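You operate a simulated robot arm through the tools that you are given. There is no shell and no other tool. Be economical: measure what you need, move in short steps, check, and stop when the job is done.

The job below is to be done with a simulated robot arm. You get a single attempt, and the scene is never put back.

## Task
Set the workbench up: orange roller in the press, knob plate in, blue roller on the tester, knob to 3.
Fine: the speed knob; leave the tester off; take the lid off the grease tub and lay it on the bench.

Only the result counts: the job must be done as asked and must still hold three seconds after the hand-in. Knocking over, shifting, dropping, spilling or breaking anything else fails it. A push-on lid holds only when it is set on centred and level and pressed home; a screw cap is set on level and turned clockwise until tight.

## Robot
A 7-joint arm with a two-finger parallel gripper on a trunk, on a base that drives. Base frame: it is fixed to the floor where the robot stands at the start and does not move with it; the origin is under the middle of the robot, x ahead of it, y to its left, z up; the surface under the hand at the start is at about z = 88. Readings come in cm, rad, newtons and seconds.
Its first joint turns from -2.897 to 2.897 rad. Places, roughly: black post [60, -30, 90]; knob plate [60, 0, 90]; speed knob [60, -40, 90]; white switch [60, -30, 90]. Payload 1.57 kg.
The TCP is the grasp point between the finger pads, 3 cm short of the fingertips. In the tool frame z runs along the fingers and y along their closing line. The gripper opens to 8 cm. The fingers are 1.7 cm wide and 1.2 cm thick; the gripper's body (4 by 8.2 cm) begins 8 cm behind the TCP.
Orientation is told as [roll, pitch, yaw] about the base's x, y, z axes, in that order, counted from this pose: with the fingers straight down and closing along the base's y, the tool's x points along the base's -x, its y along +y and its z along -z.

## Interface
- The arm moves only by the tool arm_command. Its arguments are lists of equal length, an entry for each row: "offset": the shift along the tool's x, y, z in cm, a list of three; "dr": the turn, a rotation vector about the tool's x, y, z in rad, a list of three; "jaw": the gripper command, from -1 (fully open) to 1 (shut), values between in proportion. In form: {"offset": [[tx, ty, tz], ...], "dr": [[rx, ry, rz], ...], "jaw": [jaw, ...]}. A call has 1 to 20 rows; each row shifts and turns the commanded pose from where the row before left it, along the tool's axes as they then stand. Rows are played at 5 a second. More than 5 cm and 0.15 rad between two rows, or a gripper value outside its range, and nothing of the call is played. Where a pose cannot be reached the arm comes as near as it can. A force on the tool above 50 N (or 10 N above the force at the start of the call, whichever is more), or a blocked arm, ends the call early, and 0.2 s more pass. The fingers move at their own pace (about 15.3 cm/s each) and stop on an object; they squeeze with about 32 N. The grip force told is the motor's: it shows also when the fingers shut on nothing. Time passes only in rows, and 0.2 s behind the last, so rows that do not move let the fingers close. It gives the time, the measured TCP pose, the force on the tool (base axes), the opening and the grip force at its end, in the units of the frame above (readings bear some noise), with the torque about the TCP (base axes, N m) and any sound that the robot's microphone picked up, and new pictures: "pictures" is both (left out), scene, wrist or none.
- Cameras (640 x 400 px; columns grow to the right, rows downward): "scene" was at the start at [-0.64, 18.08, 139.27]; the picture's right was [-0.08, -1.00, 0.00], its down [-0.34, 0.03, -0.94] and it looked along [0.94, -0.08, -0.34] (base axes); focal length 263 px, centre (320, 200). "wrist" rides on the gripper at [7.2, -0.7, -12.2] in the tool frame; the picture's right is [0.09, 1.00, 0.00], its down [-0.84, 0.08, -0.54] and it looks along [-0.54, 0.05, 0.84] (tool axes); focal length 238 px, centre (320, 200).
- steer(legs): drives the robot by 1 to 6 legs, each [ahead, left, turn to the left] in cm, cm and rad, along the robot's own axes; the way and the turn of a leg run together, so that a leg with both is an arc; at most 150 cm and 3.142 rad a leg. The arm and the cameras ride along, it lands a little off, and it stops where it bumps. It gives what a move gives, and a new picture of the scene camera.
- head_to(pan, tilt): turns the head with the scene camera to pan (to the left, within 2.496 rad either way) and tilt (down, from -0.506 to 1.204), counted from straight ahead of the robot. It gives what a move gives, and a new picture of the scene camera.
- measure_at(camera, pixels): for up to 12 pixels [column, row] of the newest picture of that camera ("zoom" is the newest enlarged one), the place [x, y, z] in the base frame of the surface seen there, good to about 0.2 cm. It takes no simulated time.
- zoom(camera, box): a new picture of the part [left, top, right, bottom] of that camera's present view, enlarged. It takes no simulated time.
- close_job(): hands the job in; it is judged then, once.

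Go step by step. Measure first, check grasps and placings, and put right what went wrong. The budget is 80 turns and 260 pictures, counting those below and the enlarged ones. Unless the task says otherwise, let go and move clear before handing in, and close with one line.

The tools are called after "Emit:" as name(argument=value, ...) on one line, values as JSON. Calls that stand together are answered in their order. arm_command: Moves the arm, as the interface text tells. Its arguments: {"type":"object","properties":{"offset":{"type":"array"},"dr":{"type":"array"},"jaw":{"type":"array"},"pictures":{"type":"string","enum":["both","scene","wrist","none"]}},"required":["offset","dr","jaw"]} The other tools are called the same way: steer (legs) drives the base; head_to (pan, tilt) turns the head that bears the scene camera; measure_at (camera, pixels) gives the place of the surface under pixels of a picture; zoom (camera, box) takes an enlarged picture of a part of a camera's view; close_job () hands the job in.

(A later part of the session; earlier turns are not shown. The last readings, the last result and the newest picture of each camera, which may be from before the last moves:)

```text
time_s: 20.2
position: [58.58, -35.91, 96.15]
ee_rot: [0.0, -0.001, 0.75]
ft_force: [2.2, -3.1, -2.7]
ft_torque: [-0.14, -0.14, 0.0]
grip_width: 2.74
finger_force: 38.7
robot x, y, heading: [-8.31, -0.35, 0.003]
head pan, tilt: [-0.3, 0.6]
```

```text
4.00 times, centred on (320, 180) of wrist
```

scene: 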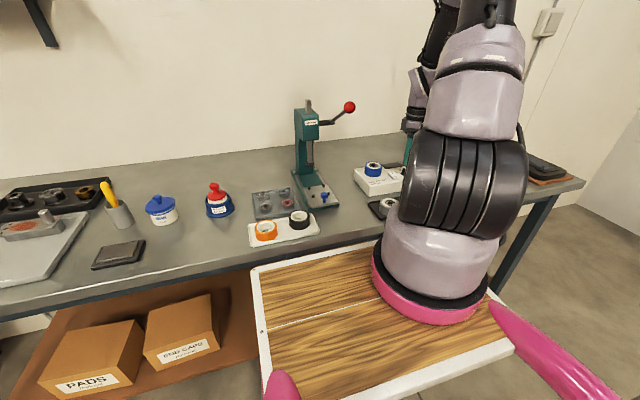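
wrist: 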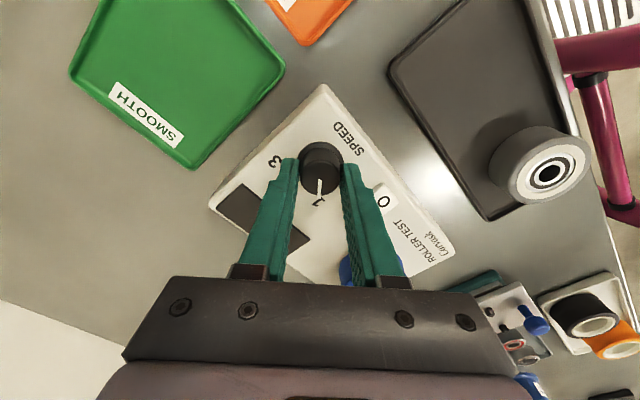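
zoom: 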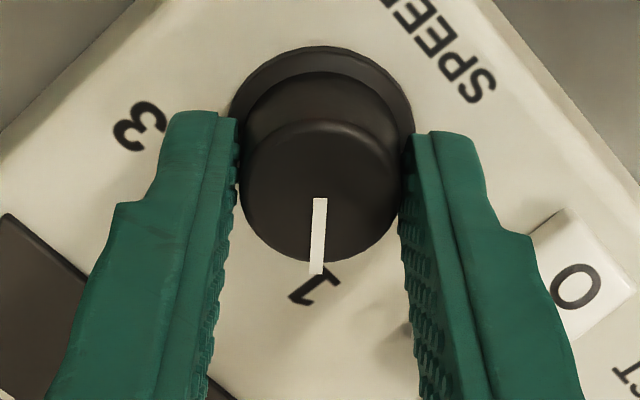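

The knob is gripped, with the tool's down-axis on the pointer. Now I'll turn it +1.57 rad about tool z.

Emit:
arm_command(offset=[[0, 0, 0], [0, 0, 0], [0, 0, 0], [0, 0, 0], [0, 0, 0], [0, 0, 0], [0, 0, 0], [0, 0, 0], [0, 0, 0], [0, 0, 0], [0, 0, 0], [0, 0, 0]], dr=[[0, 0, 0.143], [0, 0, 0.143], [0, 0, 0.143], [0, 0, 0.143], [0, 0, 0.143], [0, 0, 0.143], [0, 0, 0.143], [0, 0, 0.143], [0, 0, 0.143], [0, 0, 0.143], [0, 0, 0.143], [0, 0, 0]], jaw=[1, 1, 1, 1, 1, 1, 1, 1, 1, 1, 1, 1], pictures="wrist")

Emit:
zoom(camera="wrist", box=[240, 130, 400, 230])

```text
time_s: 22.8
position: [58.63, -36.05, 96.17]
ee_rot: [0.0, 0.001, -0.827]
ft_force: [4.6, -4.8, -13.4]
ft_torque: [-0.09, -0.13, 0.04]
grip_width: 2.75
finger_force: 37.8
robot x, y, heading: [-8.13, -0.1, 0.001]
head pan, tilt: [-0.3, 0.6]
```

wrist: 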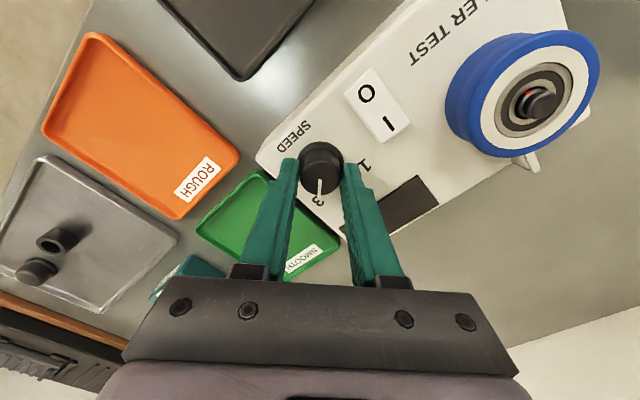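

```text
4.00 times, centred on (320, 180) of wrist
```

zoom: 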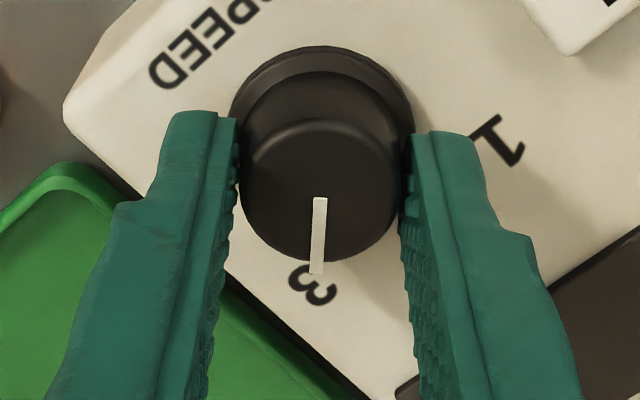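

The pointer is now at 3. I'll open to 4.5, rise, turn back to yaw 0 and check.

Emit:
arm_command(offset=[[0, 0, 0], [0, 0, 0], [0, 0, -2], [0, 0, -4], [0, 0, -4], [0, 0, -4], [0, 0, 0], [0, 0, 0], [0, 0, 0], [0, 0, 0], [0, 0, 0], [0, 0, 0], [0, 0, 0]], dr=[[0, 0, 0], [0, 0, 0], [0, 0, 0], [0, 0, 0], [0, 0, 0], [0, 0, 0], [0, 0, -0.14], [0, 0, -0.14], [0, 0, -0.14], [0, 0, -0.14], [0, 0, -0.14], [0, 0, -0.123], [0, 0, 0]], jaw=[-0.1, -0.1, -0.1, -0.1, -0.1, -0.1, -0.75, -0.75, -0.75, -0.75, -0.75, -0.75, -0.75], pictures="wrist")

Emit:
zoom(camera="wrist", box=[250, 90, 410, 190])

```text
time_s: 25.6
position: [58.61, -36.12, 110.23]
ee_rot: [-0.001, 0.0, 0.003]
ft_force: [-0.5, -0.3, 0.1]
ft_torque: [0.0, 0.03, -0.02]
grip_width: 7.02
finger_force: 0.0
robot x, y, heading: [-8.22, -0.3, -0.004]
head pan, tilt: [-0.3, 0.6]
```

wrist: 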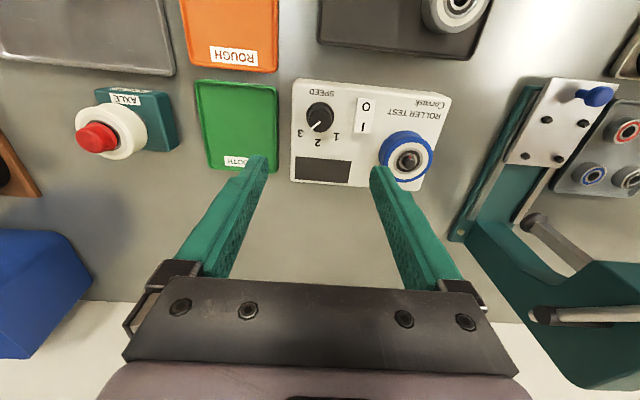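

```text
4.00 times, centred on (330, 140) of wrist
```

zoom: 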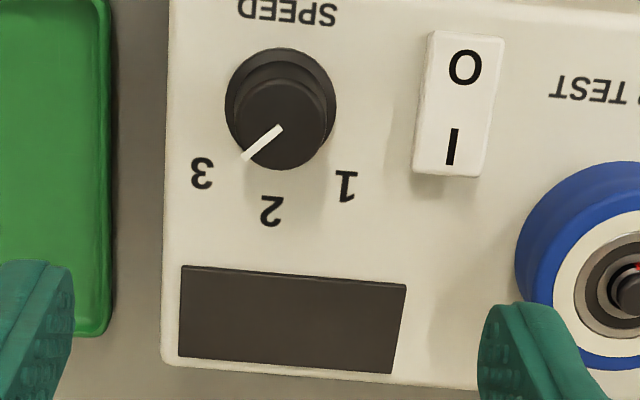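

The knob points at 3 and the switch is untouched. I'll measure the pointer, then go up and over to the orange roller at about (46,14), high above the press lever.

Emit:
measure_at(camera="zoom", pixels=[[280, 129], [248, 156], [240, 105], [324, 110], [285, 85], [280, 167]])

Emit:
arm_command(offset=[[0, 0, -4.5], [0, 0, -4.5], [0, 0, -4.5], [0, 0, -4.5], [4.2, 0, 0], [4.2, 0, 0], [4.2, 0, 0], [0, 5, 0], [0, 5, 0], [0, 5, 0], [0, 5, 0], [0, 5, 0], [0, 5, 0], [0, 5, 0], [0, 5, 0], [0, 5, 0], [0, 5, 0], [0, 0, 0]], dr=[[0, 0, 0], [0, 0, 0], [0, 0, 0], [0, 0, 0], [0, 0, 0], [0, 0, 0], [0, 0, 0], [0, 0, 0], [0, 0, 0], [0, 0, 0], [0, 0, 0], [0, 0, 0], [0, 0, 0], [0, 0, 0], [0, 0, 0], [0, 0, 0], [0, 0, 0], [0, 0, 0]], jaw=[-0.75, -0.75, -0.75, -0.75, -0.75, -0.75, -0.75, -0.75, -0.75, -0.75, -0.75, -0.75, -0.75, -0.75, -0.75, -0.75, -0.75, -0.75], pictures="none")

Emit:
arm_command(offset=[[0, 0, 5], [0, 0, 5], [0, 0, 5], [0, 0, 5], [0, 0, 5], [0, 0, 0]], dr=[[0, 0, 0], [0, 0, 0], [0, 0, 0], [0, 0, 0], [0, 0, 0], [0, 0, 0]], jaw=[-0.75, -0.75, -0.75, -0.75, -0.75, -0.75], pictures="both")

```text
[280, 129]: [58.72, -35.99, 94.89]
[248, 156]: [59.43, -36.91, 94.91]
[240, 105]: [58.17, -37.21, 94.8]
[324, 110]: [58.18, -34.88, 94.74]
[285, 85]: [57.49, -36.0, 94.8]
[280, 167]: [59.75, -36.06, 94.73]
```

```text
time_s: 29.4
position: [45.9, 14.24, 128.37]
ee_rot: [0.0, 0.001, 0.0]
ft_force: [-0.7, 0.4, 0.4]
ft_torque: [-0.01, 0.04, 0.0]
grip_width: 7.0
finger_force: 0.0
robot x, y, heading: [-8.22, -0.09, -0.005]
head pan, tilt: [-0.3, 0.6]
```

```text
time_s: 30.8
position: [46.17, 13.92, 103.27]
ee_rot: [-0.001, 0.0, -0.002]
ft_force: [-1.7, 0.4, 0.6]
ft_torque: [-0.02, -0.03, -0.02]
grip_width: 6.98
finger_force: 0.1
robot x, y, heading: [-8.53, 0.08, -0.005]
head pan, tilt: [-0.3, 0.6]
```

scene: 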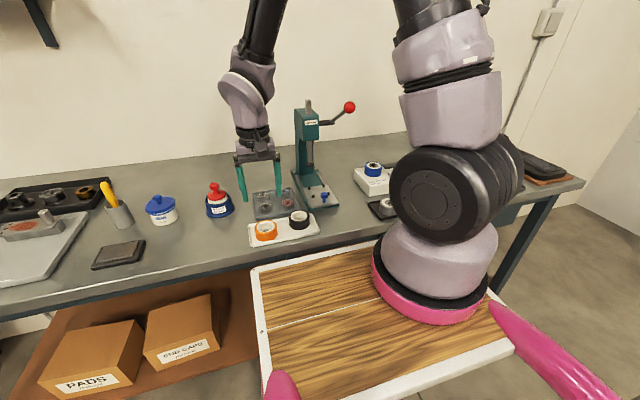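
wrist: 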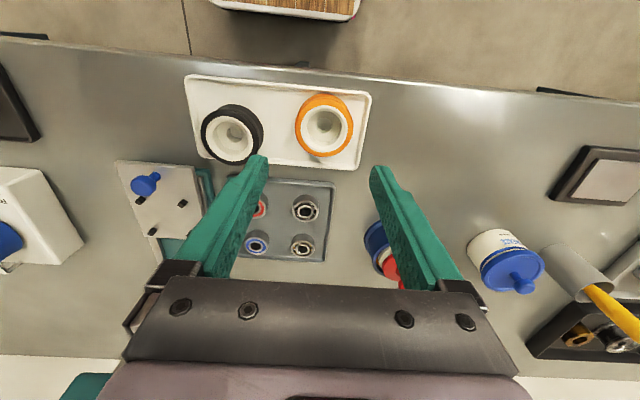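

The orange roller is at (325,122). I'll measure it more closely.

Emit:
zoom(camera="wrist", box=[261, 85, 389, 165])

Emit:
measure_at(camera="wrist", pixels=[[298, 125], [350, 122], [325, 97], [324, 148], [305, 125], [345, 125], [324, 125], [362, 120], [262, 140], [280, 140]])

```text
5.00 times, centred on (325, 125) of wrist
```

zoom: 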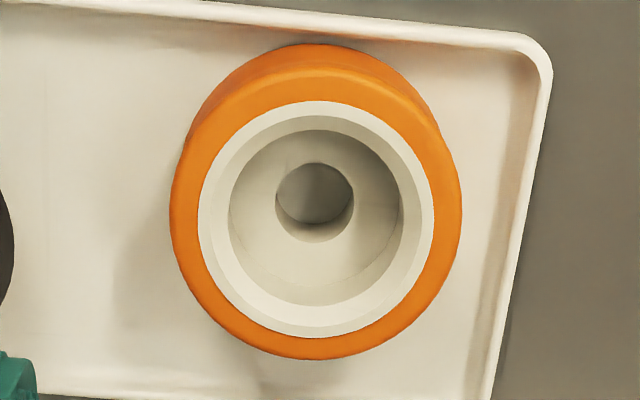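

```text
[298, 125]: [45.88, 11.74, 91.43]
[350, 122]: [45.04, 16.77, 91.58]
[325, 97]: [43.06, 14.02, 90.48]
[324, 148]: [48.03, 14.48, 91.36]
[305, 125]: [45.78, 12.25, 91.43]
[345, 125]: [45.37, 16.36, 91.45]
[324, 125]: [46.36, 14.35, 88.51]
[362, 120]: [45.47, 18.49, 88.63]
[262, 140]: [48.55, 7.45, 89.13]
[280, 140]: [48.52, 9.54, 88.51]
```

Orange centre is (45.95,14.27), top 91.45. I'll centre over it, lower to TCP z 92.6, and grip.

Emit:
arm_command(offset=[[0.1, 0.3, 2], [0, 0, 4], [0, 0, 3], [0, 0, 1.7], [0, 0, 0]], dr=[[0, 0, 0], [0, 0, 0], [0, 0, 0], [0, 0, 0], [0, 0, 0]], jaw=[-0.67, -0.67, -0.67, -0.67, -0.67], pictures="wrist")

```text
time_s: 32.0
position: [46.09, 14.26, 92.52]
ee_rot: [0.001, 0.0, 0.0]
ft_force: [0.5, 0.6, 0.1]
ft_torque: [-0.02, 0.04, -0.01]
grip_width: 6.7
finger_force: 0.0
robot x, y, heading: [-8.45, -0.17, -0.003]
head pan, tilt: [-0.3, 0.6]
```

wrist: 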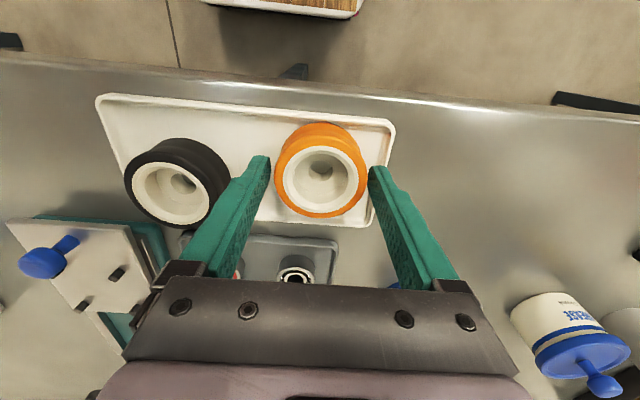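

Emit:
arm_command(offset=[[0, 0, 0], [0, 0, 0], [0, 0, 0], [0, 0, -2], [0, 0, -4], [0, 0, -4], [0, 0, 0]], dr=[[0, 0, 0], [0, 0, 0], [0, 0, 0], [0, 0, 0], [0, 0, 0], [0, 0, 0], [0, 0, 0]], jaw=[1, 1, 1, 1, 1, 1, 1], pictures="wrist")

Emit:
zoom(camera="wrist", box=[256, 130, 384, 210])

Emit:
measure_at(camera="zoom", pixels=[[120, 215], [530, 215], [160, 215], [490, 215], [320, 80], [320, 360], [320, 60]])

Emit:
measure_at(camera="wrist", pixels=[[160, 200], [123, 192], [150, 228], [100, 200], [140, 190]])

```text
time_s: 33.6
position: [45.95, 14.34, 102.47]
ee_rot: [0.0, 0.001, 0.001]
ft_force: [0.3, -0.6, -0.9]
ft_torque: [0.0, 0.01, -0.01]
grip_width: 5.89
finger_force: 32.5
robot x, y, heading: [-8.01, 0.13, -0.002]
head pan, tilt: [-0.3, 0.6]
```

wrist: 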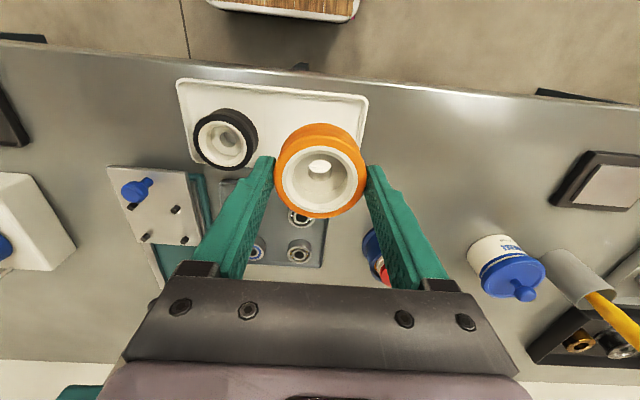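

```text
5.00 times, centred on (320, 170) of wrist
```

zoom: 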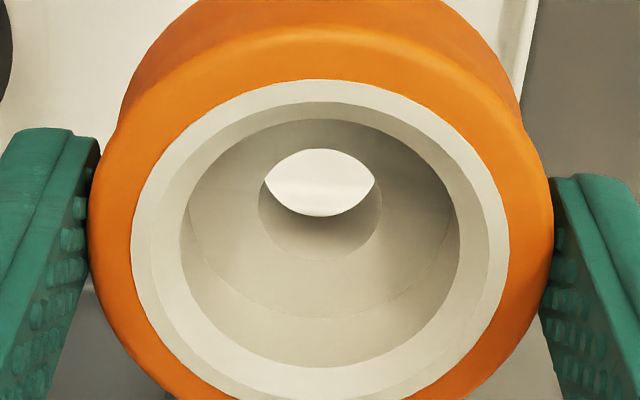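

```text
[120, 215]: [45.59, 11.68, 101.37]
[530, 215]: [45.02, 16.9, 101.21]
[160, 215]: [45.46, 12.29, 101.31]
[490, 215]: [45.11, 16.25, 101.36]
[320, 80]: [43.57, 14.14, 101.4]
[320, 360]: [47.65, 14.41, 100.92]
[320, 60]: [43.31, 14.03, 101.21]
```

```text
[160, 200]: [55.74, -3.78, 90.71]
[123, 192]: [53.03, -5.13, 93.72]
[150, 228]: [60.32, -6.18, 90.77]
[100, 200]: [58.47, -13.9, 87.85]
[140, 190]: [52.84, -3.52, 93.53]
```

The roller is held with its centre right at the TCP. I'll measure the pins in this frame, then carry the roller over the plate centre, watching clearance to the lever.

Emit:
zoom(camera="wrist", box=[96, 165, 224, 245])

Emit:
arm_command(offset=[[-2.6, -3.8, 0], [-2.6, -3.8, 0], [-2.6, -3.8, 0], [-2.6, -3.8, 0], [-2.67, -3.8, 0], [0, 0, 0], [0, 0, 0]], dr=[[0, 0, 0], [0, 0, 0], [0, 0, 0], [0, 0, 0], [0, 0, 0], [0, 0, 0], [0, 0, 0]], jaw=[1, 1, 1, 1, 1, 1, 1], pictures="both")

Emit:
zoom(camera="wrist", box=[240, 100, 400, 200])

Emit:
zoom(camera="scene", box=[230, 50, 430, 230])

```text
5.00 times, centred on (160, 205) of wrist
```

zoom: 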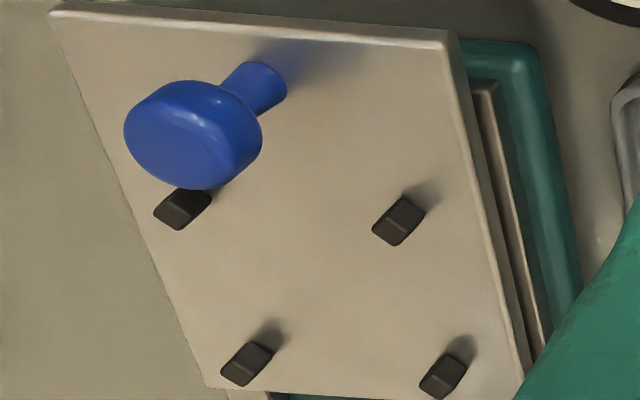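

```text
time_s: 35.2
position: [59.48, -4.64, 102.68]
ee_rot: [0.0, 0.002, -0.001]
ft_force: [-0.3, -0.3, -1.1]
ft_torque: [0.03, -0.05, -0.01]
grip_width: 5.94
finger_force: 31.8
robot x, y, heading: [-8.19, -0.16, -0.003]
head pan, tilt: [-0.3, 0.6]
```

scene: 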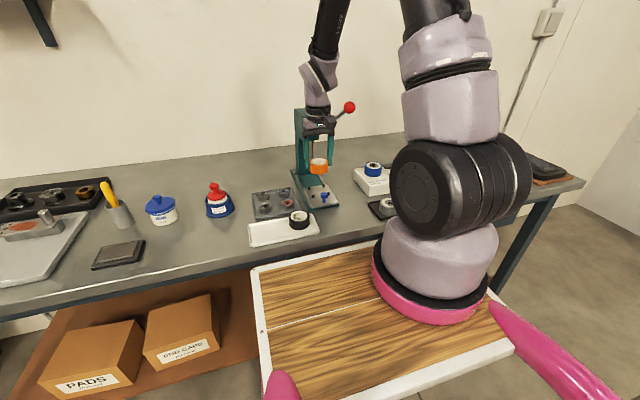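
wrist: 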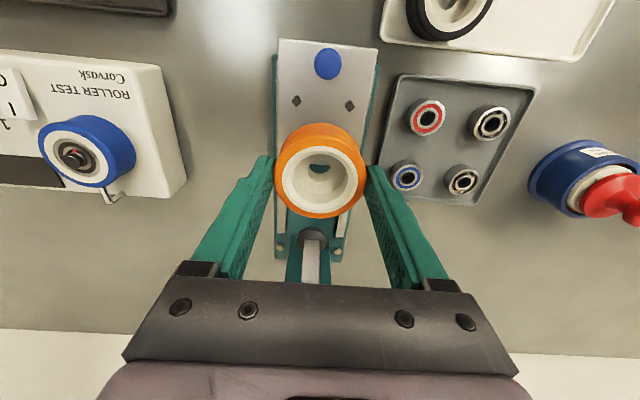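

```text
4.00 times, centred on (320, 150) of wrist
```

zoom: 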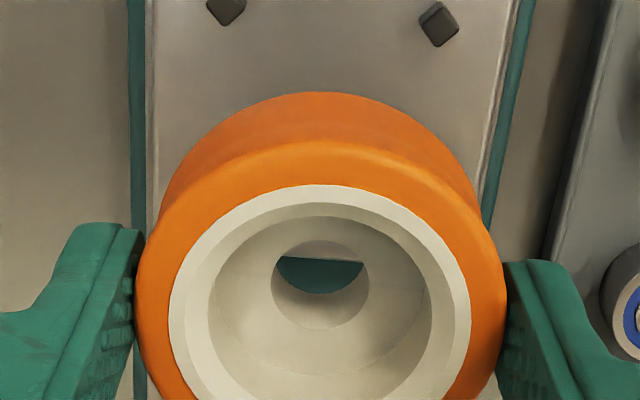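

```text
2.22 times, centred on (330, 140) of scene
```

zoom: 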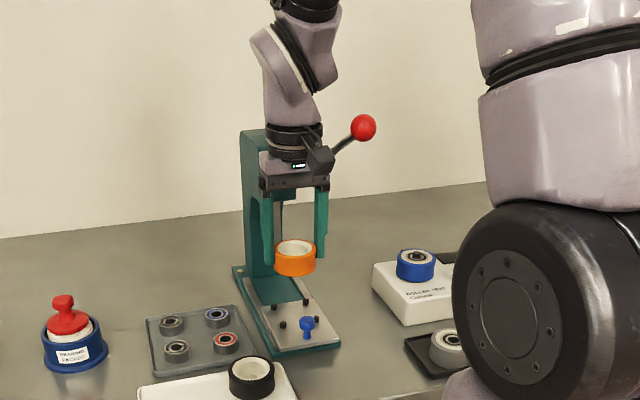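

I'll measure the roller rim and the near pins in the same frame.

Emit:
measure_at(camera="wrist", pixels=[[296, 101], [350, 105], [296, 100], [350, 104], [282, 176], [358, 176], [320, 147], [320, 205], [277, 176], [363, 176]])

Emit:
zoom(camera="wrist", box=[280, 85, 376, 125])

```text
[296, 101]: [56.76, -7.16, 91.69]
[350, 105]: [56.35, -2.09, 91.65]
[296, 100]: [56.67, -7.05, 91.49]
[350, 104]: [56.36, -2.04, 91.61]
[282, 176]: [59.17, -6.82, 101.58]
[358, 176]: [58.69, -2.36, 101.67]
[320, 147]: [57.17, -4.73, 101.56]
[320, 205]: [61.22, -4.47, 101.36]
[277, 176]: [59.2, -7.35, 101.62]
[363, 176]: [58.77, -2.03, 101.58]
```

```text
6.67 times, centred on (328, 105) of wrist
```

zoom: 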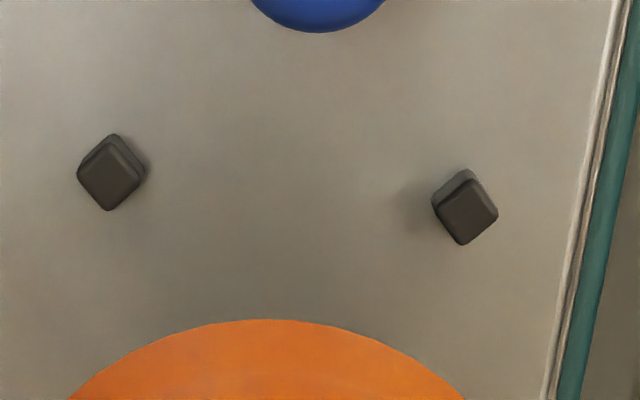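

The roller centre is about (59.4,-4.6) and the nest centre about (59.05,-4.65). I'll shift back 0.25, lower to about 1 cm above the pins, and re-check.

Emit:
arm_command(offset=[[0.25, -0.04, 2], [0, 0, 2], [0, 0, 1.5], [0, 0, 0], [0, 0, 0]], dr=[[0, 0, 0], [0, 0, 0], [0, 0, 0], [0, 0, 0], [0, 0, 0]], jaw=[1, 1, 1, 1, 1], pictures="both")

Emit:
zoom(camera="wrist", box=[240, 80, 400, 180])

Emit:
measure_at(camera="zoom", pixels=[[320, 266], [320, 235], [170, 380], [470, 380], [140, 380], [500, 380]])

Emit:
zoom(camera="scene", box=[270, 130, 370, 220])

```text
time_s: 36.4
position: [58.92, -4.73, 96.99]
ee_rot: [0.002, 0.001, -0.001]
ft_force: [1.0, 0.2, -0.4]
ft_torque: [0.05, -0.02, 0.02]
grip_width: 5.94
finger_force: 32.3
robot x, y, heading: [-8.13, 0.5, -0.001]
head pan, tilt: [-0.3, 0.6]
```

scene: 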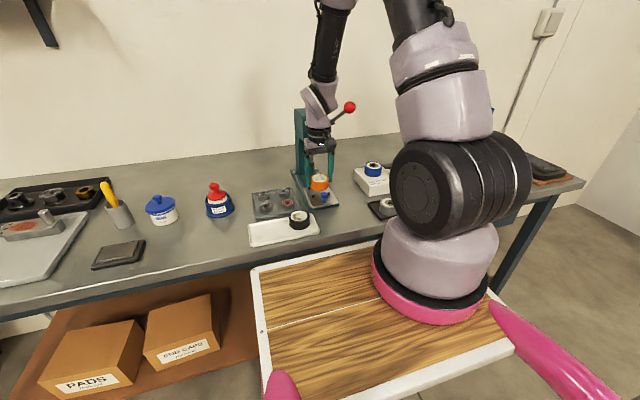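
wrist: 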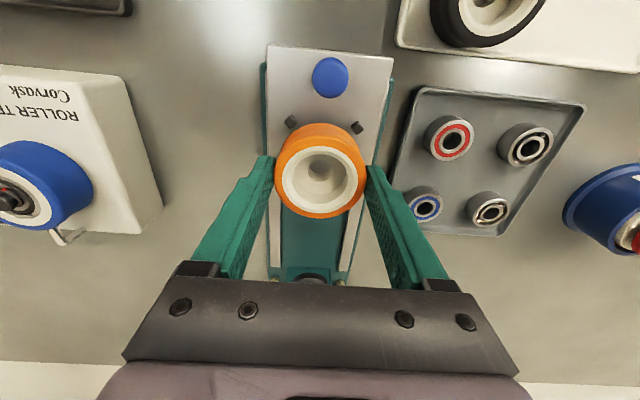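

```text
4.00 times, centred on (320, 130) of wrist
```

zoom: 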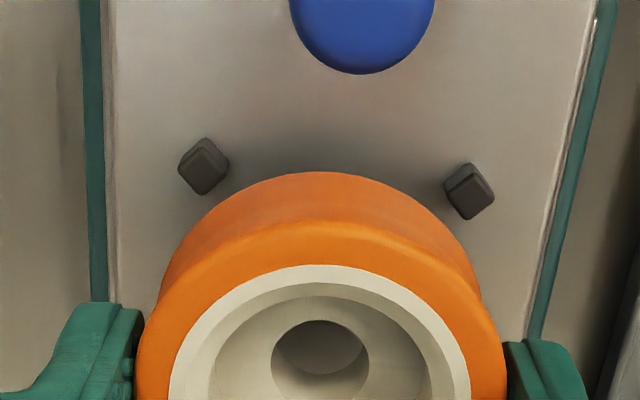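

```text
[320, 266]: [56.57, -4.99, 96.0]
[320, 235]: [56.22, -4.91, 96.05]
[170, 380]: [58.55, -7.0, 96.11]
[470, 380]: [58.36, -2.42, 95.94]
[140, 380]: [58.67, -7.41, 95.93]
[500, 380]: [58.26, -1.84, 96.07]
```

```text
4.44 times, centred on (320, 175) of scene
```

zoom: 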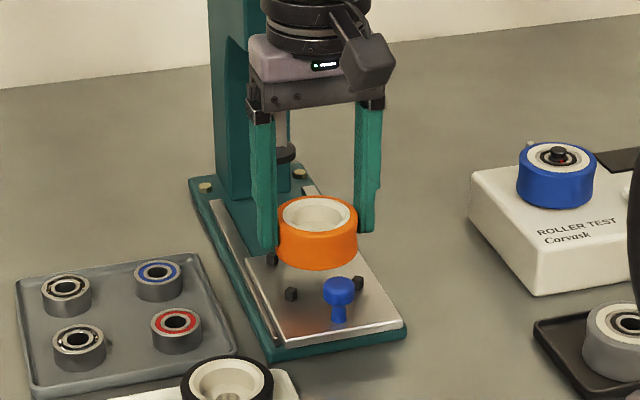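

The roller's centre is now about (58.92,-4.71), close to the nest. I'll nudge forward 0.1 and lower just below the pin tops, then look.

Emit:
arm_command(offset=[[-0.1, 0.04, 0.5], [0, 0, 0.5], [0, 0, 0.5], [0, 0, 0]], dr=[[0, 0, 0], [0, 0, 0], [0, 0, 0], [0, 0, 0]], jaw=[1, 1, 1, 1], pictures="wrist")

Emit:
zoom(camera="wrist", box=[256, 90, 384, 170])

Emit:
zoom(camera="scene", box=[290, 160, 350, 210])

```text
time_s: 37.4
position: [58.99, -4.68, 95.57]
ee_rot: [-0.001, -0.003, -0.001]
ft_force: [3.2, 1.6, 5.3]
ft_torque: [-0.06, 0.0, 0.01]
grip_width: 5.92
finger_force: 32.2
robot x, y, heading: [-7.91, 0.1, 0.002]
head pan, tilt: [-0.3, 0.6]
```

wrist: 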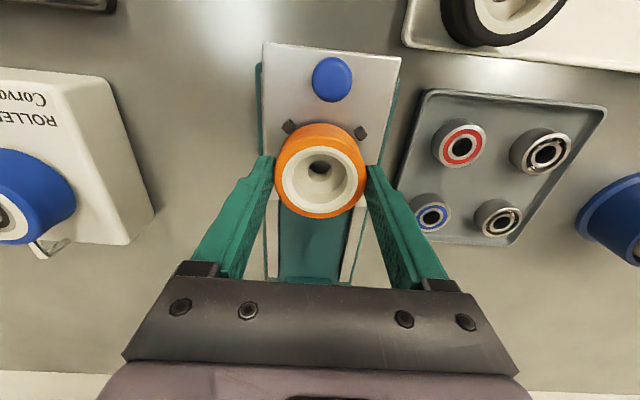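

```text
5.00 times, centred on (320, 130) of wrist
```

zoom: 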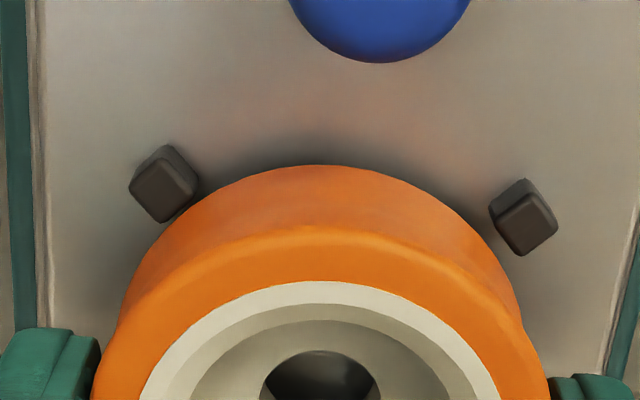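

```text
8.00 times, centred on (320, 185) of scene
```

zoom: 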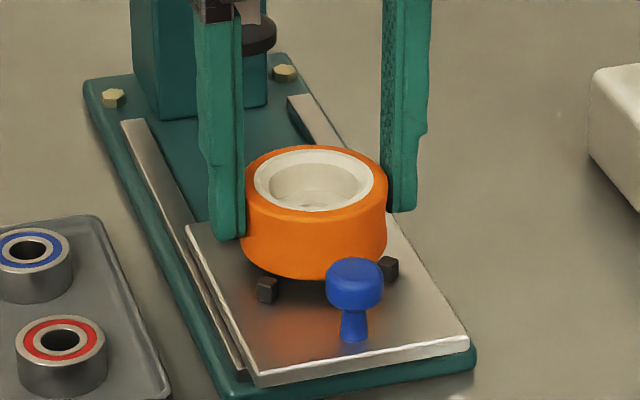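

There's a slight contact on the near pin at zoom (170,190). I'll shift a bit forward and left, and lower to the plate.

Emit:
arm_command(offset=[[-0.12, 0.12, -0.1], [0, 0, 0.3], [0, 0, 0.3], [0, 0, 0.2], [0, 0, 0]], dr=[[0, 0, 0], [0, 0, 0], [0, 0, 0], [0, 0, 0], [0, 0, 0]], jaw=[1, 1, 1, 1, 1], pictures="wrist")

Emit:
zoom(camera="wrist", box=[256, 90, 384, 170])

Emit:
zoom(camera="scene", box=[290, 160, 350, 210])

```text
time_s: 38.6
position: [59.08, -4.71, 94.71]
ee_rot: [0.001, -0.002, 0.002]
ft_force: [0.8, -0.9, 11.8]
ft_torque: [0.05, 0.07, -0.01]
grip_width: 5.92
finger_force: 32.0
robot x, y, heading: [-8.18, -0.26, 0.003]
head pan, tilt: [-0.3, 0.6]
```

wrist: 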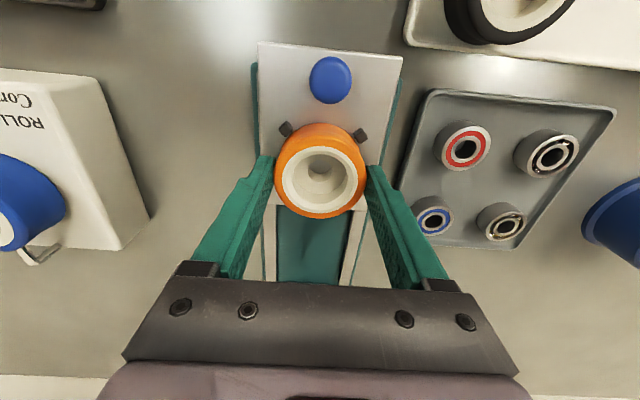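

```text
5.00 times, centred on (320, 130) of wrist
```

zoom: 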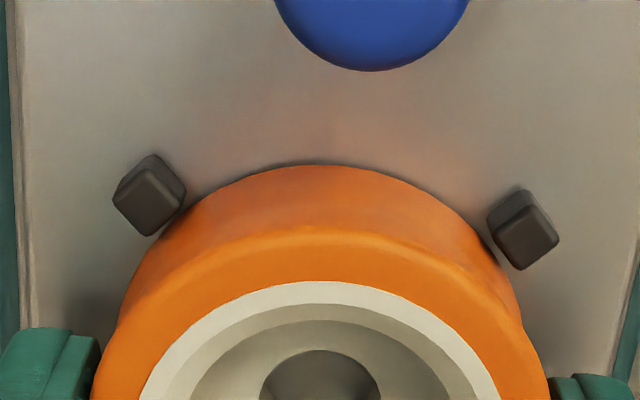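

```text
8.00 times, centred on (320, 185) of scene
```

zoom: 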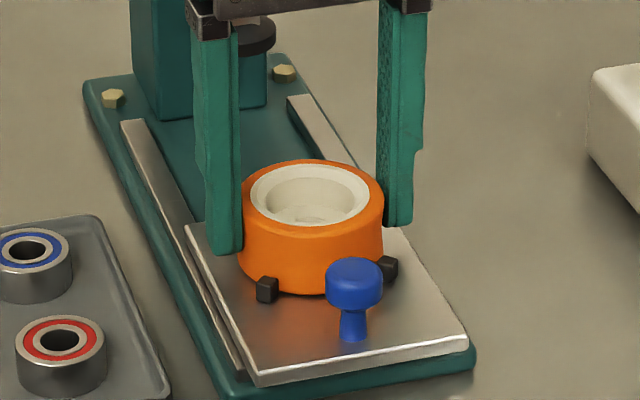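

The roller stands on the plate between the pins with 12 N contact. I'll release, rise, back off and view the knob and plate from behind.

Emit:
arm_command(offset=[[0, 0, -0.08], [0, 0, 0], [0, 0, 0], [0, 0, -1], [0, 0, -4], [0, 0, -4], [3.2, 0, -2], [3.3, 0, 0], [0, 0, 0]], dr=[[0, 0, 0], [0, 0, 0], [0, 0, 0], [0, 0, 0], [0, 0, 0], [0, 0, 0], [0, 0, 0], [0, 0, 0], [0, 0, 0]], jaw=[1, -0.6, -0.6, -0.6, -0.6, -0.6, -0.3, -0.3, -0.3], pictures="both")

Emit:
zoom(camera="wrist", box=[240, 80, 400, 180])

Emit:
zoom(camera="scene", box=[280, 90, 380, 220])

```text
time_s: 40.6
position: [52.67, -4.64, 106.09]
ee_rot: [-0.001, 0.0, 0.0]
ft_force: [-1.2, 0.2, -0.3]
ft_torque: [0.03, 0.05, 0.04]
grip_width: 5.17
finger_force: 0.2
robot x, y, heading: [-8.66, 0.05, 0.002]
head pan, tilt: [-0.3, 0.6]
```

scene: 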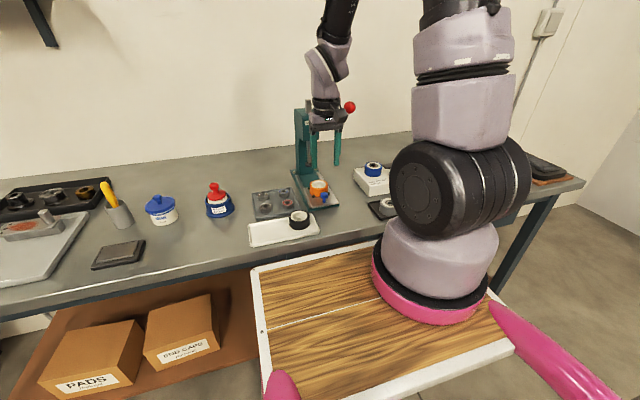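
wrist: 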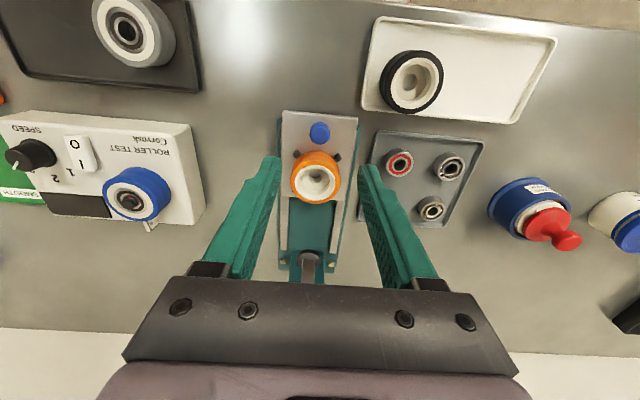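

```text
4.00 times, centred on (320, 130) of wrist
```

zoom: 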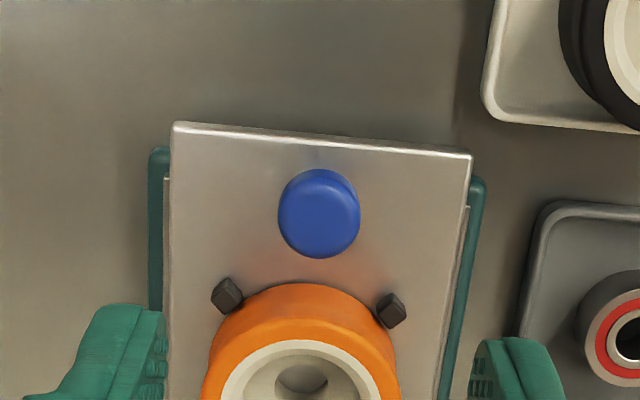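

```text
3.08 times, centred on (330, 155) of scene
```

zoom: 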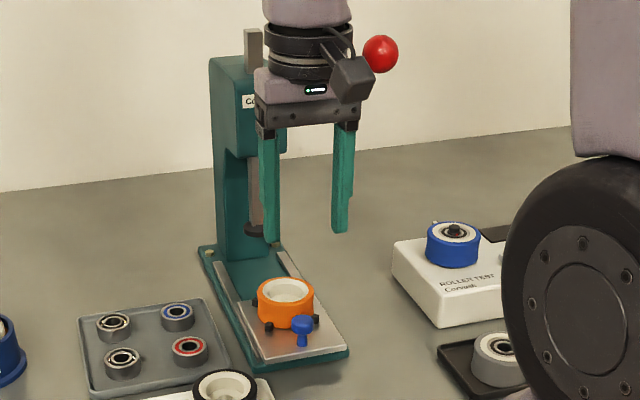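

The roller sits level between the pins. I'll measure the knob, ram disc, plate ends, rail and lever.

Emit:
measure_at(camera="wrist", pixels=[[320, 133], [319, 113], [310, 258], [300, 257], [320, 257], [315, 180], [318, 160], [318, 196], [295, 265], [315, 222], [310, 268]])

Emit:
measure_at(camera="scene", pixels=[[350, 107], [321, 199], [318, 183], [309, 163], [300, 130], [298, 115], [294, 172], [311, 172], [313, 113], [330, 118]])

Emit:
zoom(camera="wrist", box=[264, 200, 360, 280])

```text
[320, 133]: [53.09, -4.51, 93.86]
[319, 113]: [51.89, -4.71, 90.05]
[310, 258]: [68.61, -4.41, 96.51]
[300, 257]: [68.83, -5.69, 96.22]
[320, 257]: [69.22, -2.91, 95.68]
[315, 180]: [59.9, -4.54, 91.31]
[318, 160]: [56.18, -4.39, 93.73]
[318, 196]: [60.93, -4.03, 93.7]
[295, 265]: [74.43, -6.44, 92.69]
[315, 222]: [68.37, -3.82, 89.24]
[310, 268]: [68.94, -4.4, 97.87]
```

```text
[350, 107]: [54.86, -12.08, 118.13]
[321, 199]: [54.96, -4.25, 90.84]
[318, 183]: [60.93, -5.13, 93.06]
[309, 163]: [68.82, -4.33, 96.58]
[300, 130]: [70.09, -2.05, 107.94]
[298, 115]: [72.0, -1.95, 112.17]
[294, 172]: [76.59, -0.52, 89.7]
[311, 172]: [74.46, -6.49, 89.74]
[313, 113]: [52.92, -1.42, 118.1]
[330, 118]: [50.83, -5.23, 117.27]
```

```text
5.00 times, centred on (312, 240) of wrist
```

zoom: 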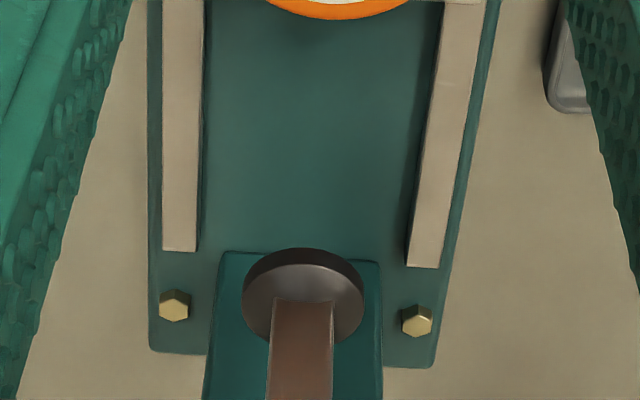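

The ram axis is near x 69.7, so the plate must travel about 10.6 cm. I'll tilt the tool 0.45 rad so its upper part leans back, clear of press and lever, and come down around the blue knob at (53.1,-4.6).

Emit:
arm_command(offset=[[0, 0, 0], [0, 0, 0], [0, 0, 0], [1.7, 0, 3.51], [1.7, 0, 3.51], [1.7, 0, 3.51], [0, 0, 0]], dr=[[0, -0.15, 0], [0, -0.15, 0], [0, -0.15, 0], [0, 0, 0], [0, 0, 0], [0, 0, 0], [0, 0, 0]], jaw=[0, 0, 0, 0, 0, 0, 0], pictures="both")

Emit:
zoom(camera="scene", box=[270, 90, 390, 220])

```text
time_s: 42.2
position: [54.63, -4.4, 94.79]
ee_rot: [-0.001, -0.452, 0.0]
ft_force: [0.0, -0.1, 0.1]
ft_torque: [-0.03, 0.02, -0.01]
grip_width: 4.01
finger_force: 0.0
out of reach, approached as far as the arm can: row 3, 4
robot x, y, heading: [-8.2, -0.2, 0.002]
head pan, tilt: [-0.3, 0.6]
```

scene: 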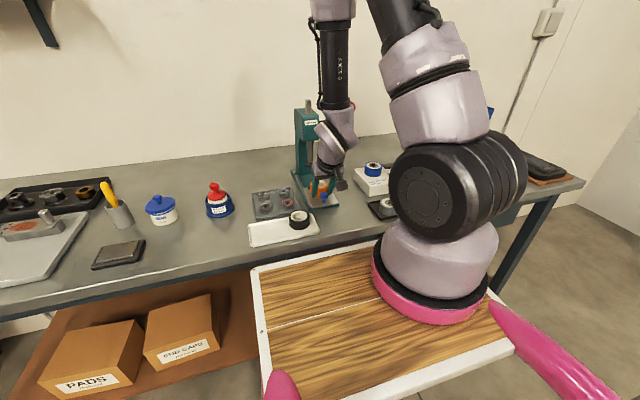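
wrist: 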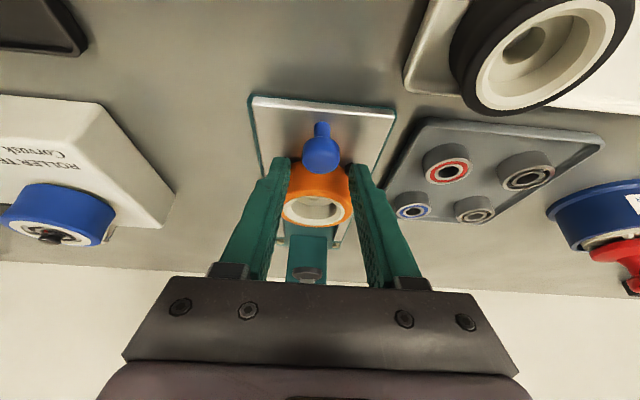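

```text
3.08 times, centred on (330, 155) of scene
```

zoom: 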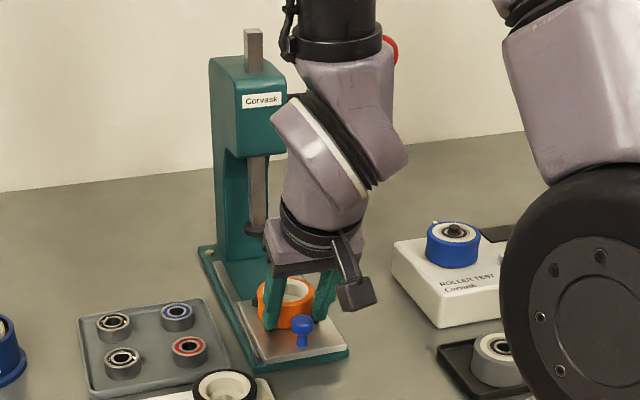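

The tilted pose was out of near reach, so the tool stopped at x 54.6, close to the roller but with no force. I'll drive straight back 6 cm, which slides the fingers away along the knob's sides.

Emit:
steer(legs=[[-6, 0, 0]])

Emit:
arm_command(offset=[[0, 0, 0]], dr=[[0, 0, 0]], jaw=[0], pictures="wrist")

Emit:
zoom(camera="scene", box=[270, 90, 390, 220])

```text
time_s: 43.2
position: [48.37, -4.44, 94.84]
ee_rot: [0.0, -0.45, -0.001]
ft_force: [0.6, -0.3, 0.7]
ft_torque: [-0.01, 0.01, 0.0]
grip_width: 4.02
finger_force: 0.1
robot x, y, heading: [-14.46, -0.01, 0.004]
head pan, tilt: [-0.3, 0.6]
```

scene: 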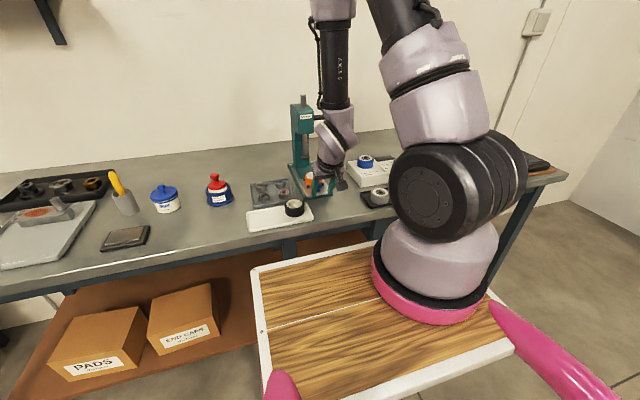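

```text
time_s: 43.6
position: [48.41, -4.44, 94.75]
ee_rot: [0.001, -0.449, 0.001]
ft_force: [-0.8, 0.1, 0.6]
ft_torque: [-0.01, 0.0, 0.0]
grip_width: 4.03
finger_force: 0.1
robot x, y, heading: [-14.5, 0.07, -0.0]
head pan, tilt: [-0.3, 0.6]
```

wrist: 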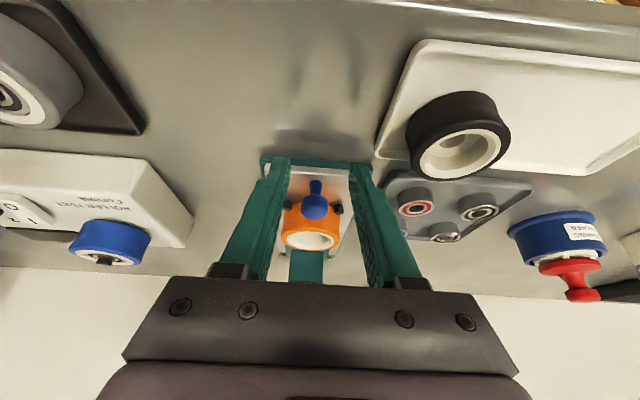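

```text
3.08 times, centred on (330, 155) of scene
```

zoom: 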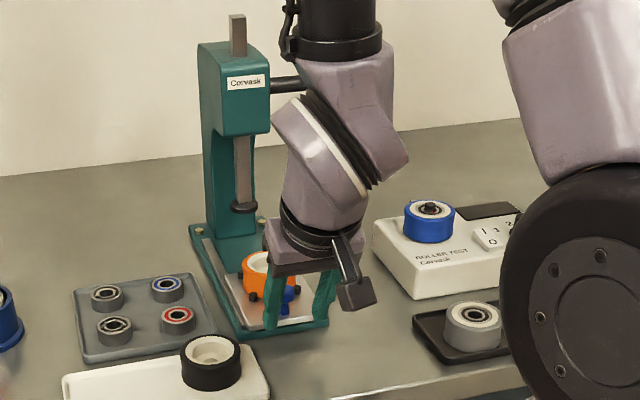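

The wrist bends right and hides the lever ball behind it. I'll measure the arm link surfaces versus the ball at (54.9,-12.1,118).

Emit:
measure_at(camera="scene", pixels=[[337, 60], [352, 60], [323, 60], [337, 100], [350, 120], [352, 145], [320, 135], [352, 25], [338, 122], [314, 118], [322, 117]])

Emit:
measure_at(camera="wrist", pixels=[[315, 207], [315, 186], [310, 240], [338, 207], [291, 207], [315, 165]])

```text
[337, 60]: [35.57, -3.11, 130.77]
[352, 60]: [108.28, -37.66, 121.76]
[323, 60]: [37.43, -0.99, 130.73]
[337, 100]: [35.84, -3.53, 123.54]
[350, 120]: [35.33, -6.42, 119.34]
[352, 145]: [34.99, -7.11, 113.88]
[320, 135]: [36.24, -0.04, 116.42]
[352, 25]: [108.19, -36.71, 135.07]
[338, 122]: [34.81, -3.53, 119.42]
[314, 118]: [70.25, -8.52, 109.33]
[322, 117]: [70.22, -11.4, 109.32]
```

```text
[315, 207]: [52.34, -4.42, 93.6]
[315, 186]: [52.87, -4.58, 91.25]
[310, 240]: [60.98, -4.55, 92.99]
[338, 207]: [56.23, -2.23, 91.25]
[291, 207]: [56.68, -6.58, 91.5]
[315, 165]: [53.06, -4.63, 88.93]
```

The link is about 3 cm left of the lever ball, so there's room. I'll advance 3.95 cm onto the knob and close.

Emit:
arm_command(offset=[[-1.78, -0.1, 0.86], [-1.78, 0, 0.86], [0, 0, 0], [0, 0, 0], [0, 0, 0]], dr=[[0, 0, 0], [0, 0, 0], [0, 0, 0], [0, 0, 0], [0, 0, 0]], jaw=[0, 0, 0, 1, 1], pictures="both")

Emit:
zoom(camera="wrist", box=[256, 150, 384, 250])

```text
time_s: 44.8
position: [52.4, -4.6, 94.76]
ee_rot: [0.001, -0.449, 0.0]
ft_force: [2.1, -1.8, -1.9]
ft_torque: [-0.05, 0.08, -0.03]
grip_width: 2.12
finger_force: 34.2
robot x, y, heading: [-14.18, -0.06, 0.001]
head pan, tilt: [-0.3, 0.6]
```

scene: 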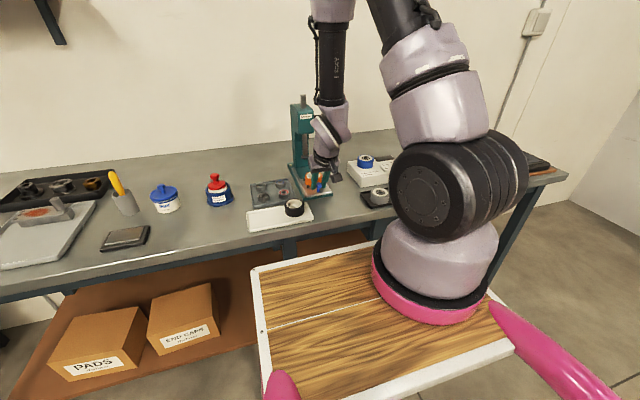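
wrist: 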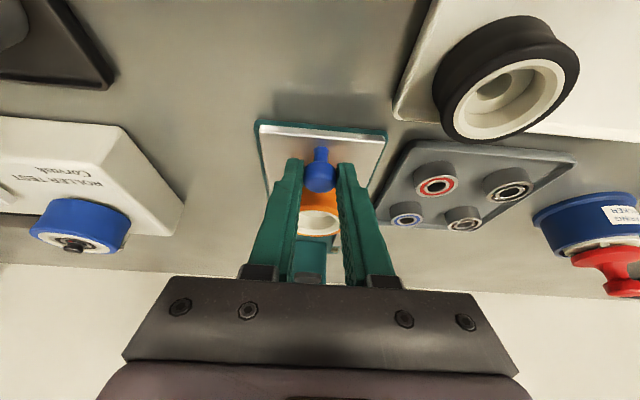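

```text
4.00 times, centred on (320, 200) of wrist
```

zoom: 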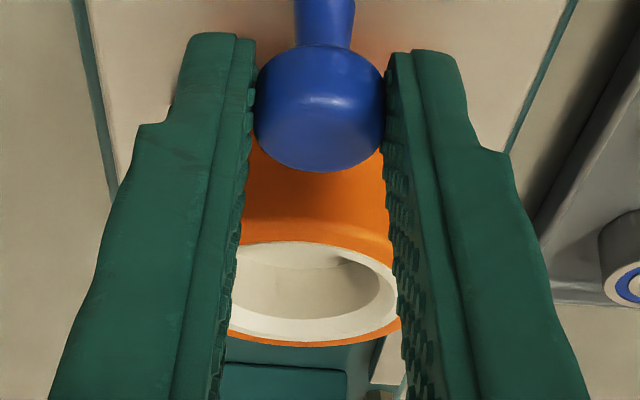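

The knob is gripped (2.1 cm). I'll push forward slowly, 0.5 cm a row, for about 8 cm.

Emit:
arm_command(offset=[[-0.27, 0, 0.13], [-0.45, 0, 0.2175], [-0.45, 0, 0.2175], [-0.45, 0, 0.2175], [-0.45, 0, 0.2175], [-0.45, 0, 0.2175], [-0.45, 0, 0.2175], [-0.45, 0, 0.2175], [-0.45, 0, 0.2175], [-0.45, 0, 0.2175], [-0.45, 0, 0.2175], [-0.45, 0, 0.2175], [-0.45, 0, 0.2175], [-0.45, 0, 0.2175], [-0.45, 0, 0.2175], [-0.45, 0, 0.2175], [-0.27, 0, 0.13], [0, 0, 0]], dr=[[0, 0, 0], [0, 0, 0], [0, 0, 0], [0, 0, 0], [0, 0, 0], [0, 0, 0], [0, 0, 0], [0, 0, 0], [0, 0, 0], [0, 0, 0], [0, 0, 0], [0, 0, 0], [0, 0, 0], [0, 0, 0], [0, 0, 0], [0, 0, 0], [0, 0, 0], [0, 0, 0]], jaw=[1, 1, 1, 1, 1, 1, 1, 1, 1, 1, 1, 1, 1, 1, 1, 1, 1, 1], pictures="both")

Emit:
zoom(camera="scene", box=[270, 80, 390, 210])

Emit:
zoom(camera="wrist", box=[256, 150, 384, 250])

```text
time_s: 48.6
position: [60.46, -4.61, 94.75]
ee_rot: [0.001, -0.449, 0.001]
ft_force: [0.3, -1.4, 16.5]
ft_torque: [-0.04, -0.27, -0.02]
grip_width: 2.14
finger_force: 34.9
robot x, y, heading: [-14.35, 0.03, -0.004]
head pan, tilt: [-0.3, 0.6]
```

scene: 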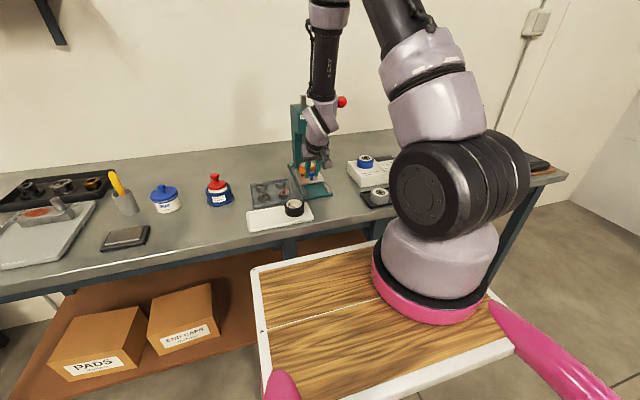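
wrist: 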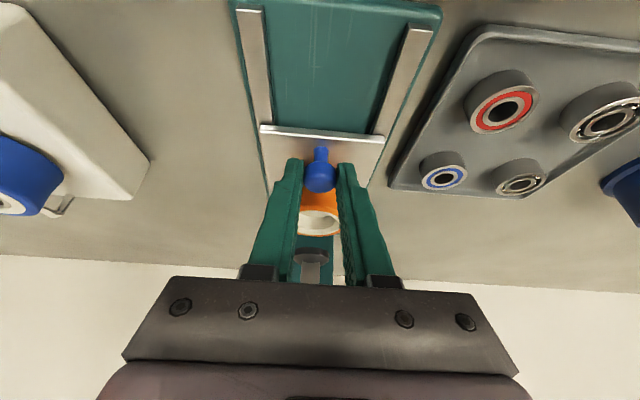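

```text
3.08 times, centred on (330, 145) of scene
```

zoom: 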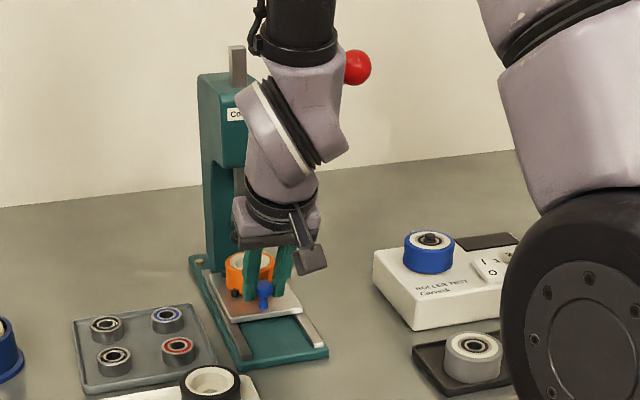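

```text
4.00 times, centred on (320, 200) of wrist
```

zoom: 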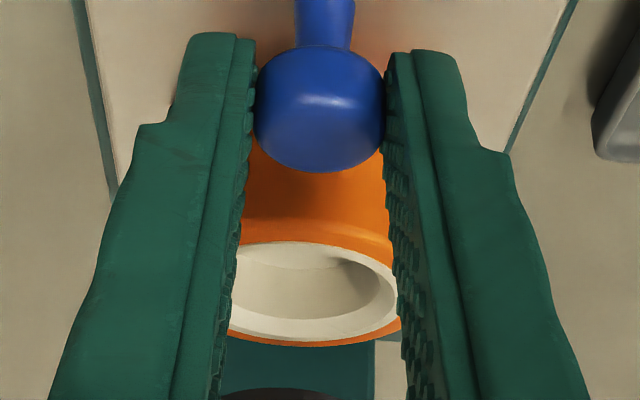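

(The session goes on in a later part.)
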